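You operate a simulated robot arm through the tools that you are given. There is no shell and no other tool. Be economical: measure what you need, move in short steps, check, and stop when the job is done.

You run a simulated robot arm. Do the job below in one go: nothing can be reset, and whatever is moved stays where it is left.

Task
Take the red grease tin and put it on the top of the loading stand.
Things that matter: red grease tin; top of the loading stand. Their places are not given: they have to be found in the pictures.

It is judged by the outcome, as a careful person would: the job done as asked, and still so three seconds after it is handed in. It fails if anything else is knocked over, pushed out of place, dropped, spilled or broken.

Robot
A 7-joint arm with a two-finger parallel gripper, fixed in place. Base frame: the origin is at the foot of the arm, x ahead of it, y to its left, z up; the work surface is at about z = 820. Readings come in mm, rad, newtons and seconds.
With the tool pointing down near the work surface it reaches from about 240 to 680 mm from the base axis. Its first joint turns from -1.152 to 1.152 rad. Payload 2.4 kg.
Tool frame: the origin (TCP) lies between the finger pads and is the grasp point; the fingertips stand 30 mm ahead of it; z points along the fingers, y is the line along which they close. The gripper opens to 94 mm. The fingers are 28 mm wide and 10 mm thick; the gripper's body (50 by 96 mm) begins 55 mm behind the TCP.
Orientation is that of the tool frame in the base frame, as [roll, pitch, yaw] about the fixed x, y, z axes, in that order (R = Rz(yaw) Ry(pitch) Rx(roll)). With the fingers straight down and closing along the base's y, the tool's x points along the base's -x, its y along +y and its z along -z.

Tools
- The arm moves only by the tool move_arm. Its argument "series" is a list of rows, each a list of 7 numbers: the turn, a rotation vector about the base's x, y, z in rad, then the shift along the base's x, y, z in mm, then the finger opening in mm, from 0 to 94. In form: [[rx, ry, rz, x, y, z, gripper], ...]. A call has 1 to 20 rows; each row shifts and turns the commanded pose from where the row before left it. Each row takes 0.2 s and may step no farther than 50 mm and 0.15 rad from the row before; otherwise, or with a gripper value out of range, the whole call is refused. A pose out of reach is approached as far as the arm can. The call stops where the force on the tool passes 40 N (or 10 N more than at its start, if that is more) or the arm is blocked; 0.2 s more then pass. The fingers move at their own pace (about 153 mm/s each) and stop on an object; they squeeze with about 25 N. The grip force told is the motor's: it shows also when the fingers shut on nothing. Time passes only in rows, and 0.2 s behind the last, so rows that do not move let the fingers close. The reply holds the time, the measured pose of the TCP, the force on the tool along the base axes, the opening and the grip force, in the units named above and with some noise, and new pictures: "pictures" is both (left out), scene, wrist or none.
- Cameras (640 x 400 px; columns grow to the right, rows downward): "scene" is fixed at [41.1, 492.8, 1424]; the picture's right is [-0.62, -0.79, 0.00], its down [-0.60, 0.47, -0.65] and it looks along [0.51, -0.40, -0.76] (base axes); focal length 266 px, centre (320, 200). "wrist" rides on the gripper at [76, 14, -103] in the tool frame; the picture's right is [-0.18, 0.98, 0.00], its down [-0.75, -0.14, -0.64] and it looks along [-0.63, -0.12, 0.77] (tool axes); focal length 243 px, centre (320, 200).
- point_at(camera, pixels): for up to 12 pixels [column, row] of the newest picture of that camera ("zoom" is the newest enlarged one), the place [x, y, z] in the base frame of the surface seen there, good to about 2 mm. It takes no simulated time.
- zoom(camera, box): a new picture of the part [left, top, right, bottom] of that camera's present view, enlarged. It takes no simulated time.
- close_job(): hands the job in; it is judged then, once.

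Work in short steps. Measure before you move; look again where a grasp or a placing could have gone wrong, and mend it. You have 60 turns and 170 pictures in all, those below and enlarged ones among them. Open the gripper and draw the arm clear of the work before you hand the job in, unless the task says otherwise; then end with one line.

The tools are called after "Request:" as name(argument=value, ...) on one line, values as JSON. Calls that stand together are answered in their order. move_arm: Moves the arm, as the interface text tells. Its arguments: {"type":"object","properties":{"series":{"type":"array"},"pictures":{"type":"string","enum":["both","scene","wrist","none"]}},"required":["series"]} The other tools are called the same way: point_at (camera, pixels) gives the place of the surface under pixels of a picture; zoom (camera, box) takes an enlarged picture of a part of a camera's view; close_job () hands the job in.

At the start:

```text
t: 0.0
position: [446.0, -35.5, 1111.9]
tool_rot: [-3.141, -0.001, -3.141]
ft_force: [0.1, 0.7, 0.4]
grip_width: 94.1
grip_force: 0.1
```

scene: 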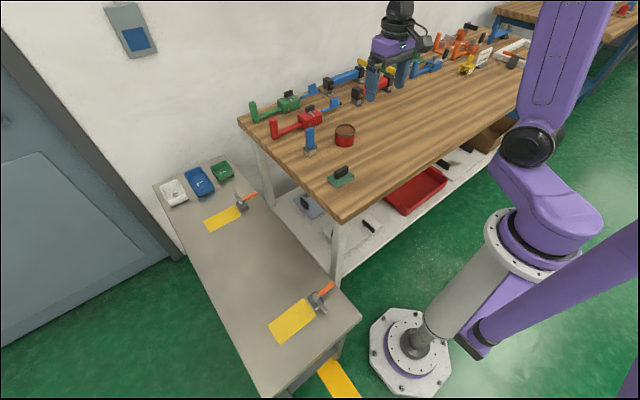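
wrist: 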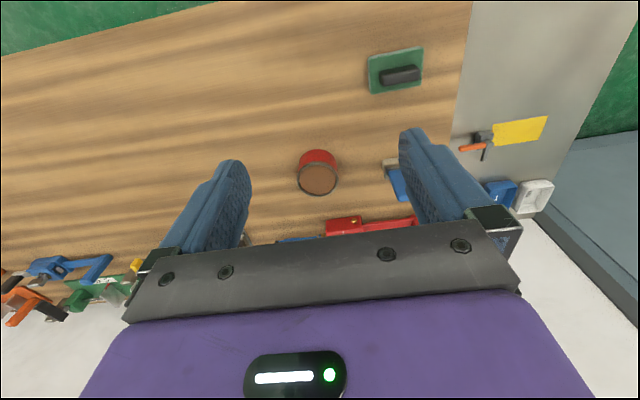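

The red tin shows at scene (344,135). The loading stand isn't obvious yet, so I'll enlarge the likely areas.

Request:
zoom(camera="scene", box=[240, 80, 400, 200])

Request:
zoom(camera="scene", box=[350, 10, 550, 120])

Request:
zoom(camera="wrist", box=[240, 20, 560, 240])

```text
3.33 times, centred on (320, 140) of scene
```

zoom: 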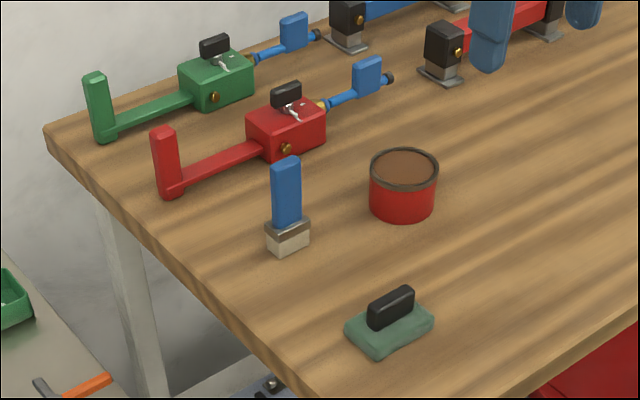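

```text
3.20 times, centred on (450, 65) of scene
```

zoom: 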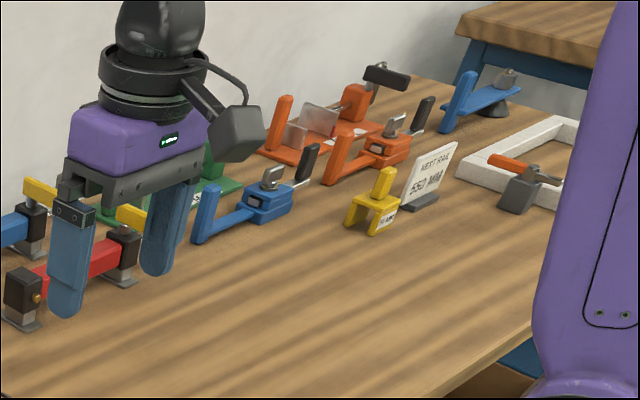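

```text
1.82 times, centred on (400, 130) of wrist
```

zoom: 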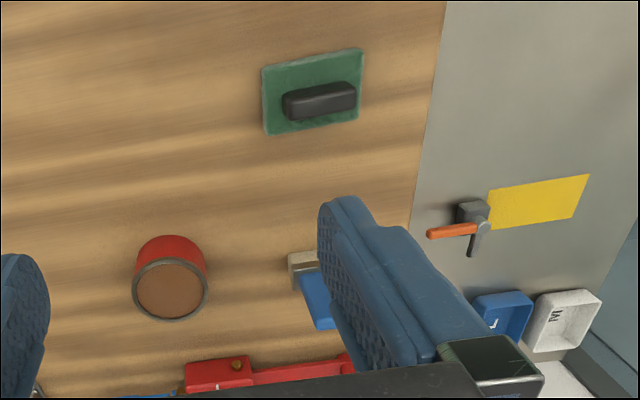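

The grey side bench with yellow markings may be the loading stand, but there are other candidates. I'll measure heights and look closer at both ends.

Request:
point_at(camera="scene", pixels=[[344, 129], [344, 143], [244, 255], [222, 217], [292, 320], [340, 330], [160, 190], [311, 210], [238, 122], [344, 215], [466, 64], [420, 190]])

Request:
zoom(camera="scene", box=[140, 150, 370, 400])

Request:
zoom(camera="scene", box=[440, 0, 640, 125])

```text
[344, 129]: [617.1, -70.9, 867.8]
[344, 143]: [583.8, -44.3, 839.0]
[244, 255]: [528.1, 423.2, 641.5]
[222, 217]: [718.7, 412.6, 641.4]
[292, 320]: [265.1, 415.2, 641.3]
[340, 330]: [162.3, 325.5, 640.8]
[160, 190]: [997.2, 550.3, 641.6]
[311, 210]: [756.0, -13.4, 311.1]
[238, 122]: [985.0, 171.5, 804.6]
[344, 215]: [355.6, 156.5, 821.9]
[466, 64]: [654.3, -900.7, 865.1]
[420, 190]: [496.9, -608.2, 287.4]
```

```text
1.60 times, centred on (255, 275) of scene
```

zoom: 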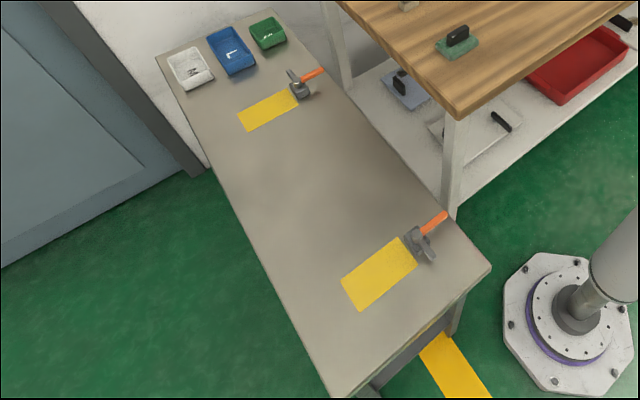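

```text
3.20 times, centred on (540, 62) of scene
```

zoom: 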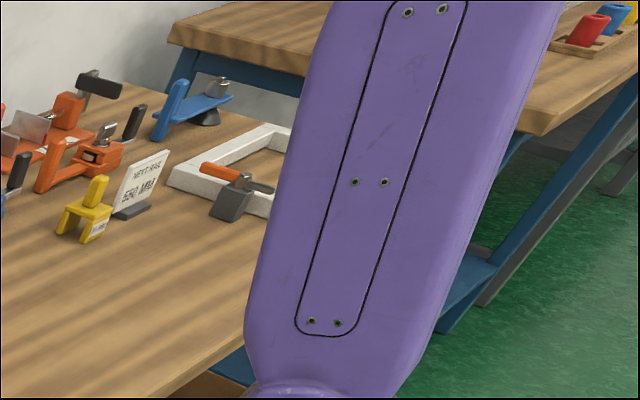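

The grey bench top at z≈641 looks like the loading stand. Next I'll measure the tin's rim and the stand's edges precisely.

Request:
zoom(camera="wrist", box=[278, 140, 358, 200])

Request:
point_at(camera="scene", pixels=[[300, 240], [285, 225], [258, 240], [220, 290], [240, 320], [320, 285], [312, 318], [300, 300], [272, 325], [330, 285], [322, 300]])

```text
6.67 times, centred on (318, 170) of wrist
```

zoom: 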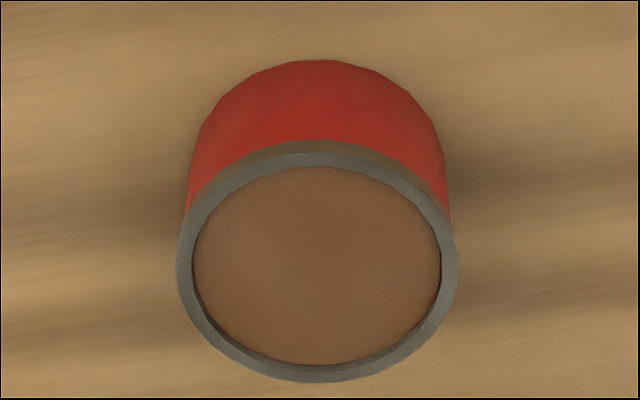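

```text
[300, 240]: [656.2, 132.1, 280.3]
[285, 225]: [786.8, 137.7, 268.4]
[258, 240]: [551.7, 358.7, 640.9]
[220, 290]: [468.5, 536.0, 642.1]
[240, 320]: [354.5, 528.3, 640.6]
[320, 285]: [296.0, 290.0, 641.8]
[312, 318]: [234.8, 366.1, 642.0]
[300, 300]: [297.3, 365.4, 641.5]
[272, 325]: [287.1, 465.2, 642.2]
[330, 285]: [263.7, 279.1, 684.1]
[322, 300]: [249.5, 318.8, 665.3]
```

Request:
point_at(camera="zoom", pixels=[[184, 265], [450, 265], [318, 148], [318, 373], [318, 265], [318, 90], [240, 180], [400, 345]])

```text
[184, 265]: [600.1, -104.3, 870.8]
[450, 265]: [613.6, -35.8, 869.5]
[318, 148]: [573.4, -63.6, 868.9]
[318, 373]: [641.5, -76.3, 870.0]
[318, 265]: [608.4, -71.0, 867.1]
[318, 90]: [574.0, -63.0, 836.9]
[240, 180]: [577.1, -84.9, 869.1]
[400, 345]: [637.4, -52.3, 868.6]
```

Tin: centre ≈(607,-70), top z≈870, diameter ≈71 mm. I'll check the heights of its neighbours (brush at wrist (395,180)) and move above the tin, well clear, with the gripper open.

Request:
point_at(camera="scene", pixels=[[311, 125], [311, 140], [311, 150], [311, 119], [335, 104], [328, 104], [358, 98], [358, 102]])

Request:
move_arm(series=[[0, 0, 0, 40, -8.6, 0, 94], [0, 0, 0, 40, -8.6, -20, 94], [0, 0, 0, 40, -8.6, -40, 94], [0, 0, 0, 41, -8.7, -40, 94], [0, 0, 0, 0, 0, 0, 94]])

```text
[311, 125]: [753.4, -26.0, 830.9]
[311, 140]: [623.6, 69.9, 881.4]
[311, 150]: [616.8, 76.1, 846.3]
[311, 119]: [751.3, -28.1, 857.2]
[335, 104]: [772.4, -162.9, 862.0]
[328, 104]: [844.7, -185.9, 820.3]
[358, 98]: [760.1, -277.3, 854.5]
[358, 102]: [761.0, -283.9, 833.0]
```

```text
refused: row 3 steps farther than a row can; nothing moved
```

Row 3 was longer than 50 mm, so I'll use smaller steps. The brush at y≈70 is clear of the fingers (outer edge y≈-13).

Request:
move_arm(series=[[0, 0, 0, 32, -7, -22, 94], [0, 0, 0, 32, -7, -24, 94], [0, 0, 0, 32, -7, -24, 94], [0, 0, 0, 32, -7, -24, 94], [0, 0, 0, 33, -6.5, -24, 94], [0, 0, 0, 0, 0, 0, 94]])

```text
t: 1.4
position: [606.9, -69.7, 995.7]
tool_rot: [3.14, -0.001, 3.141]
ft_force: [-0.3, 0.7, 0.1]
grip_width: 93.9
grip_force: 0.2
```

scene: 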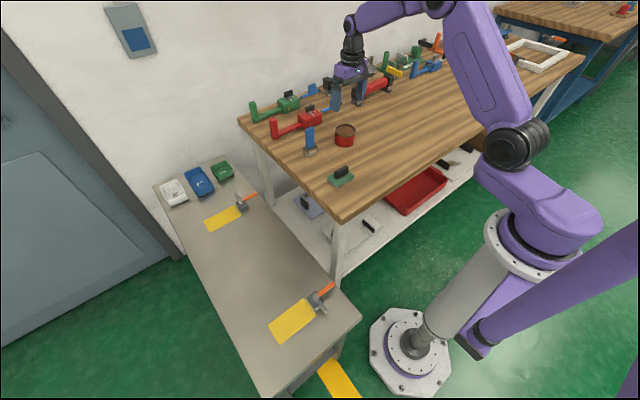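
wrist: 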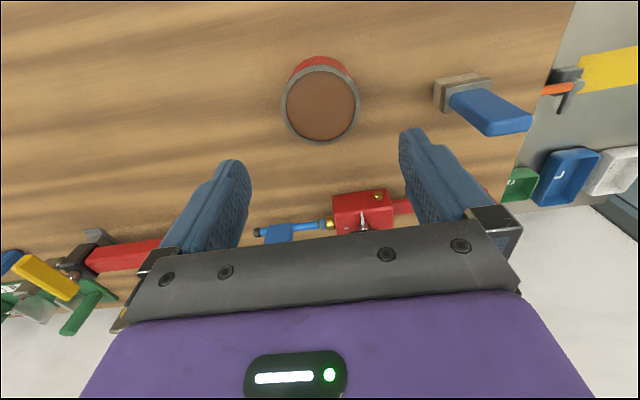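

The arm is above the tin, which shows at wrist (320,103). I'll remeasure its rim from here before going down.

Request:
point_at(camera="wrist", pixels=[[283, 103], [357, 103], [320, 68], [320, 141], [320, 103], [300, 73], [342, 135]])

```text
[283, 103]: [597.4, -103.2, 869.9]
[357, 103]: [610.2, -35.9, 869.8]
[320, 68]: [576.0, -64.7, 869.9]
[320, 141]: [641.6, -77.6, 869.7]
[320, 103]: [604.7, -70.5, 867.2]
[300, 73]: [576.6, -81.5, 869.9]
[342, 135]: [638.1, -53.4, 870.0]
```

Centre confirmed ≈(608,-70). Descending straight to z≈857 (tips ~7 mm above the bench).

Request:
move_arm(series=[[0, 0, 0, 1, 0, -35, 94], [0, 0, 0, 0, 0, -35, 94], [0, 0, 0, 0, 0, -30, 94], [0, 0, 0, 0, 0, -20, 94], [0, 0, 0, 0, 0, -18.5, 94], [0, 0, 0, 0, 0, 0, 94]])

```text
t: 2.8
position: [607.4, -70.1, 855.4]
tool_rot: [3.141, 0.0, -3.14]
ft_force: [-0.5, -0.5, 0.5]
grip_width: 94.1
grip_force: 0.0
```

scene: 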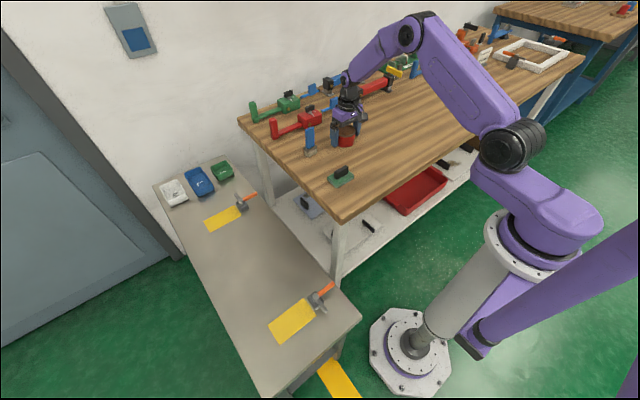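
wrist: 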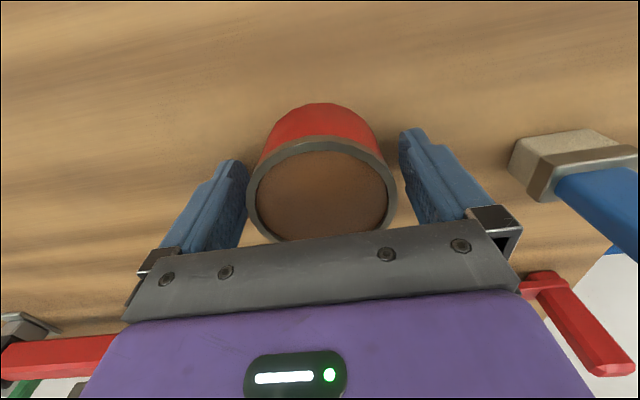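

The tin sits between the pads. I'll close the fingers, then lift slightly.

Request:
move_arm(series=[[0, 0, 0, 0, 0, 0, 80], [0, 0, 0, 0, 0, 0, 60], [0, 0, 0, 0, 0, 0, 60], [0, 0, 0, 0, 0, 0, 60], [0, 0, 0, 0, 0, 10, 60], [0, 0, 0, 0, 0, 20, 60], [0, 0, 0, 0, 0, 0, 60]])

```text
t: 4.4
position: [606.9, -69.7, 885.3]
tool_rot: [3.141, 0.0, -3.14]
ft_force: [-0.2, -0.1, -5.3]
grip_width: 71.6
grip_force: 25.1
```

scene: 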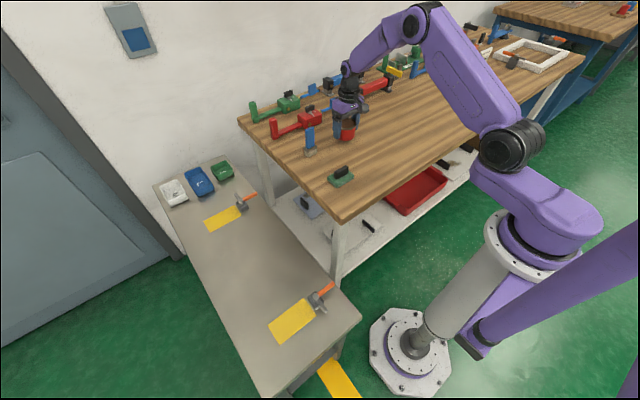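
wrist: 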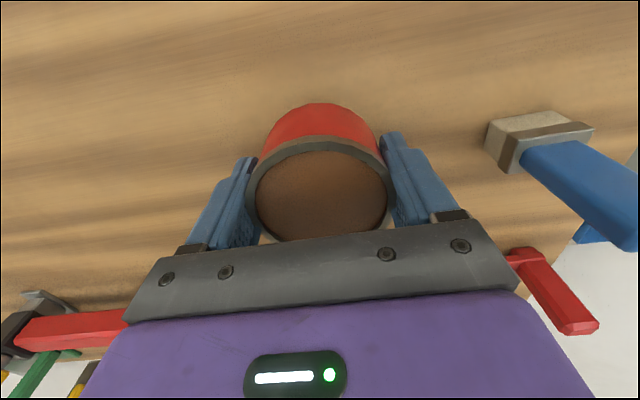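

The tin is held (71.6 mm, 25 N, about 5 N weight). Before travelling I'll glance at the part of the scene the arm had hidden, to be sure no other thing is the stand, and raise the tin.

Request:
move_arm(series=[[0, 0, 0, 0, 0, 25, 60], [0, 0, 0, 0, 0, 35, 60], [0, 0, 0, 0, 0, 35, 60], [0, 0, 0, 0, 0, 25, 60], [0, 0, 0, 0, 0, 0, 60]], pictures="none")

Request:
zoom(camera="scene", box=[480, 0, 640, 100])

Request:
zoom(camera="scene", box=[200, 240, 400, 400])

```text
t: 5.6
position: [606.7, -70.7, 1005.1]
tool_rot: [3.14, 0.001, -3.141]
ft_force: [0.3, 0.1, -5.0]
grip_width: 71.7
grip_force: 24.9
```

```text
4.00 times, centred on (560, 50) of scene
```

zoom: 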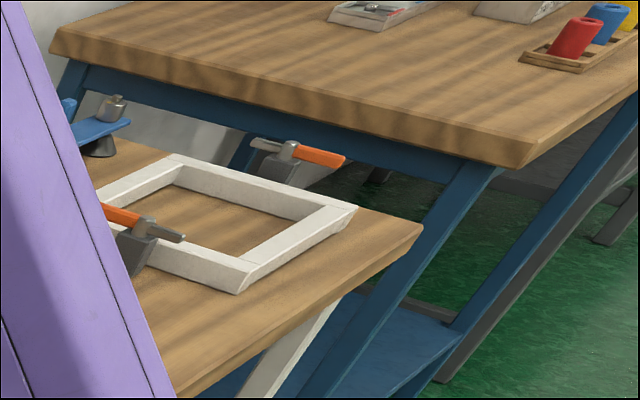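

```text
2.50 times, centred on (300, 320) of scene
```

zoom: 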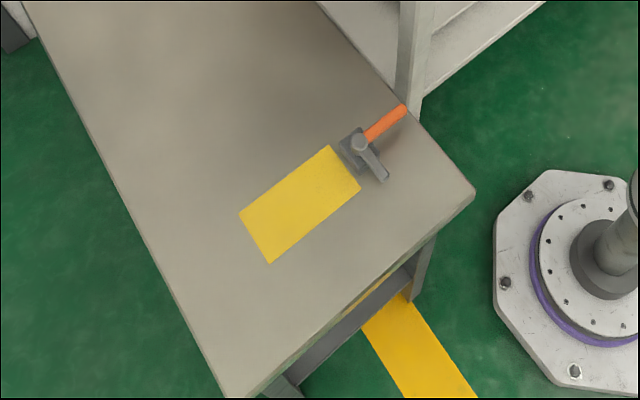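

No other candidate there; the grey bench at z≈641 is the stand. I'll travel at height to above a free spot at (430,420).

Request:
move_arm(series=[[0, 0, 0, -10, 25, 0, 60], [0, 0, 0, -14, 40, 0, 60], [0, 0, 0, -14, 40, 0, 60], [0, 0, 0, -14, 40, 0, 60], [0, 0, 0, -14, 40, 0, 60], [0, 0, 0, -14, 40, 0, 60], [0, 0, 0, -14, 40, 0, 60], [0, 0, 0, -14, 40, 0, 60], [0, 0, 0, -14, 40, 0, 60], [0, 0, 0, -14, 40, 0, 60], [0, 0, 0, -14, 40, 0, 60], [0, 0, 0, -14, 40, 0, 60], [0, 0, 0, -13, 25, 0, 60], [0, 0, 0, 0, 0, 0, 60]])

```text
t: 8.6
position: [427.9, 422.8, 1003.6]
tool_rot: [-3.14, 0.0, -3.141]
ft_force: [0.4, -0.5, -4.9]
grip_width: 71.9
grip_force: 24.6
```

scene: 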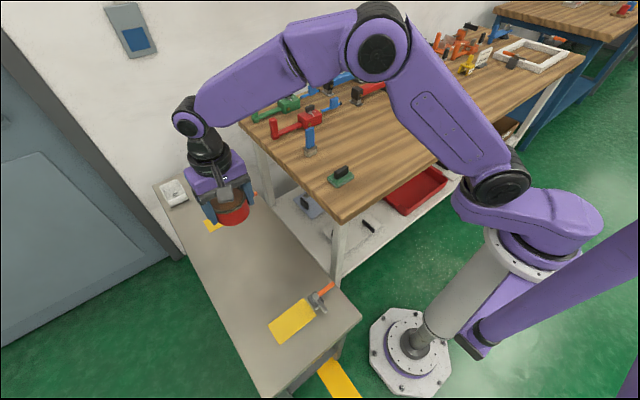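
wrist: 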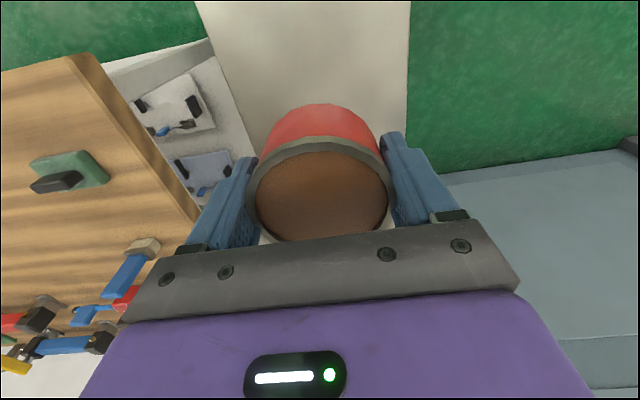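

The tin is over the free middle of the stand. Descending to z≈705 first, then a check.

Request:
move_arm(series=[[0, 0, 0, 0, 0, -30, 60], [0, 0, 0, 0, 0, -40, 60], [0, 0, 0, 0, 0, -40, 60], [0, 0, 0, 0, 0, -40, 60], [0, 0, 0, 0, 0, -40, 60], [0, 0, 0, 0, 0, -40, 60], [0, 0, 0, 0, 0, -40, 60], [0, 0, 0, 0, 0, -28, 60], [0, 0, 0, 0, 0, 0, 60]])

```text
t: 10.6
position: [429.8, 421.1, 704.5]
tool_rot: [3.141, 0.001, -3.139]
ft_force: [0.2, 0.1, -5.7]
grip_width: 71.9
grip_force: 25.1
```

scene: 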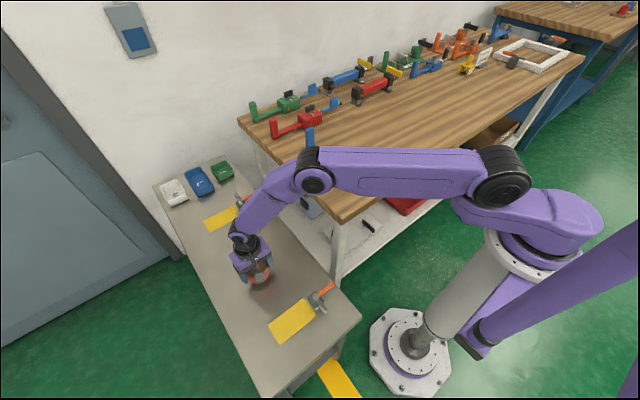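
wrist: 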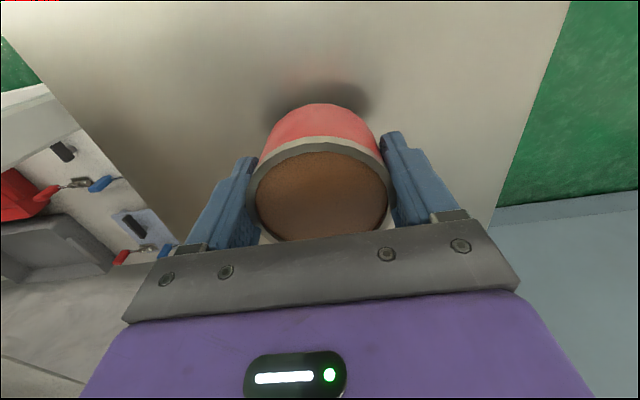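

About 27 mm remain. The arm links appear in front of the bench in this view, so I'll check their positions relative to the bench before going lower.

Request:
point_at(camera="scene", pixels=[[313, 184], [380, 190], [440, 195], [280, 215], [313, 155], [262, 195], [258, 284]])

Request:
move_arm(series=[[0, 0, 0, 0, 0, -10, 60], [0, 0, 0, 0, 0, -8, 60], [0, 0, 0, 0, 0, -4, 60], [0, 0, 0, 0, 0, 0, 60]], pictures="none")

```text
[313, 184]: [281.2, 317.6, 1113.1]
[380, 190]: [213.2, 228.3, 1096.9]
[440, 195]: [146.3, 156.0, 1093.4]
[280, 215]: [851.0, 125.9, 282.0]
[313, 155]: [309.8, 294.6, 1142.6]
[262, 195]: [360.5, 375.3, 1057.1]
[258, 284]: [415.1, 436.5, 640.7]
```

```text
t: 11.6
position: [429.6, 421.3, 684.8]
tool_rot: [3.141, 0.0, -3.141]
ft_force: [0.4, 0.5, -4.9]
grip_width: 71.6
grip_force: 24.8
```

Links are at z≈1100, well clear. I'll settle the tin with small steps, watching the force.

Request:
move_arm(series=[[0, 0, 0, 0, 0, -3, 60], [0, 0, 0, 0, 0, -2, 60], [0, 0, 0, 0, 0, -1, 60], [0, 0, 0, 0, 0, 0, 60]], pictures="wrist")

```text
t: 12.6
position: [430.5, 421.5, 679.4]
tool_rot: [3.142, 0.0, -3.141]
ft_force: [-0.1, -0.5, -4.6]
grip_width: 71.6
grip_force: 25.0
```

wrist: 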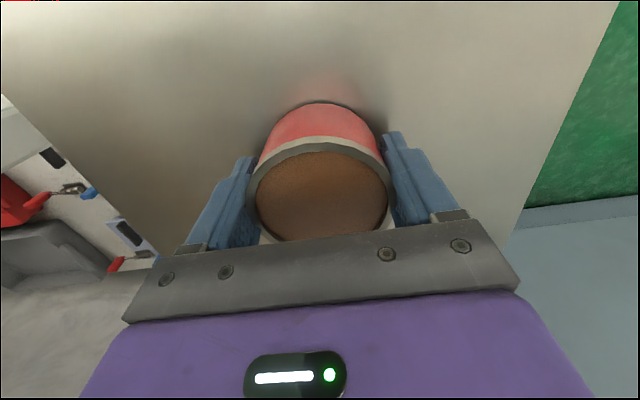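

The weight still reads about 4.6 N, so it isn't touching yet; a little lower.

Request:
move_arm(series=[[0, 0, 0, 0, 0, -1, 60], [0, 0, 0, 0, 0, -1, 60], [0, 0, 0, 0, 0, 0, 60]], pictures="none")

```text
t: 13.4
position: [430.9, 419.2, 677.4]
tool_rot: [3.142, 0.0, -3.141]
ft_force: [-1.0, 0.2, -6.2]
grip_width: 71.9
grip_force: 24.9
```

Still carrying its full weight (noise about 1 N); two more 1 mm steps.

Request:
move_arm(series=[[0, 0, 0, 0, 0, -0.7, 60], [0, 0, 0, 0, 0, -0.7, 60], [0, 0, 0, 0, 0, 0, 60]], pictures="none")

```text
t: 14.2
position: [431.7, 420.7, 675.1]
tool_rot: [3.141, -0.001, -3.141]
ft_force: [-3.4, -4.3, 10.5]
grip_width: 71.7
grip_force: 24.8
```

The force has turned to +10 N upward, so the tin is on the stand. I'll open slowly, then rise straight up.

Request:
move_arm(series=[[0, 0, 0, 0, 0, 0.5, 76], [0, 0, 0, 0, 0, 0, 84], [0, 0, 0, 0, 0, 0, 94], [0, 0, 0, 0, 0, 0, 94]], pictures="wrist")

```text
t: 15.2
position: [431.2, 419.8, 675.8]
tool_rot: [3.141, 0.0, -3.14]
ft_force: [-0.5, 0.8, 0.2]
grip_width: 93.9
grip_force: 0.0
```

wrist: 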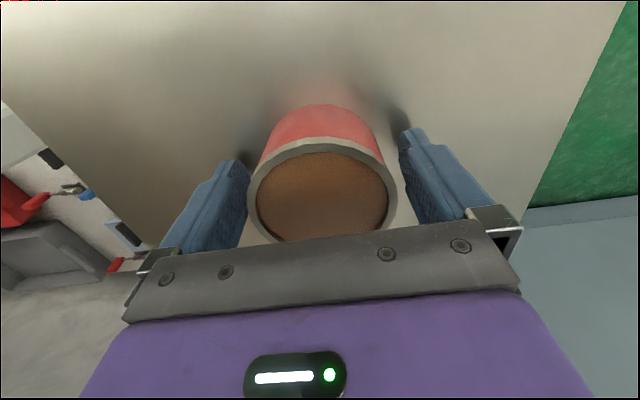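

The fingers are clear of the tin on both sides; rising straight up.

Request:
move_arm(series=[[0, 0, 0, 0, 0, 15, 94], [0, 0, 0, 0, 0, 25, 94], [0, 0, 0, 0, 0, 40, 94], [0, 0, 0, 0, 0, 40, 94], [0, 0, 0, 0, 0, 40, 94], [0, 0, 0, 0, 0, 40, 94], [0, 0, 0, 0, 0, 40, 94], [0, 0, 0, 0, 0, 40, 94], [0, 0, 0, 0, 0, 40, 94], [0, 0, 0, 0, 0, 0, 94]])

```text
t: 17.4
position: [430.3, 420.3, 997.9]
tool_rot: [-3.141, 0.001, -3.14]
ft_force: [-0.4, -0.1, 0.0]
grip_width: 93.9
grip_force: 0.0
```

scene: 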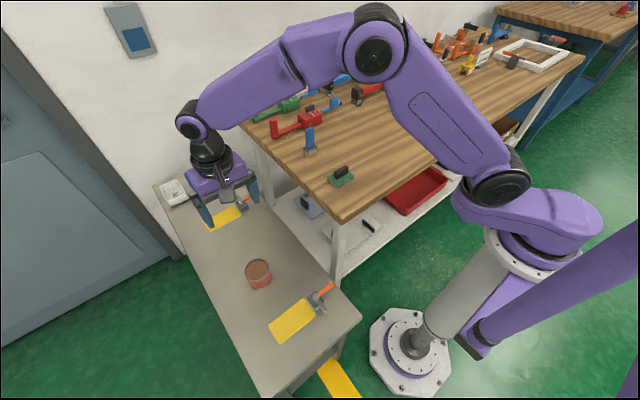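
wrist: 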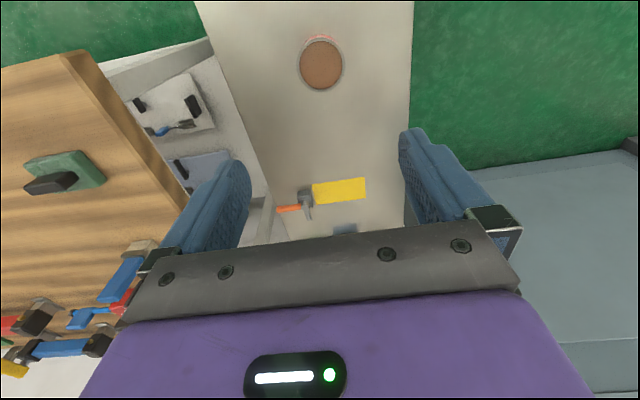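

The tin stands upright at scene (258,272) on the stand, the gripper is open and clear, and nothing else has moved. Handing in.

Request:
close_job()

```text
The job is handed in.
```

The red grease tin is standing upright on the grey side bench, which I took to be the loading stand, and nothing else was moved; the job is handed in.
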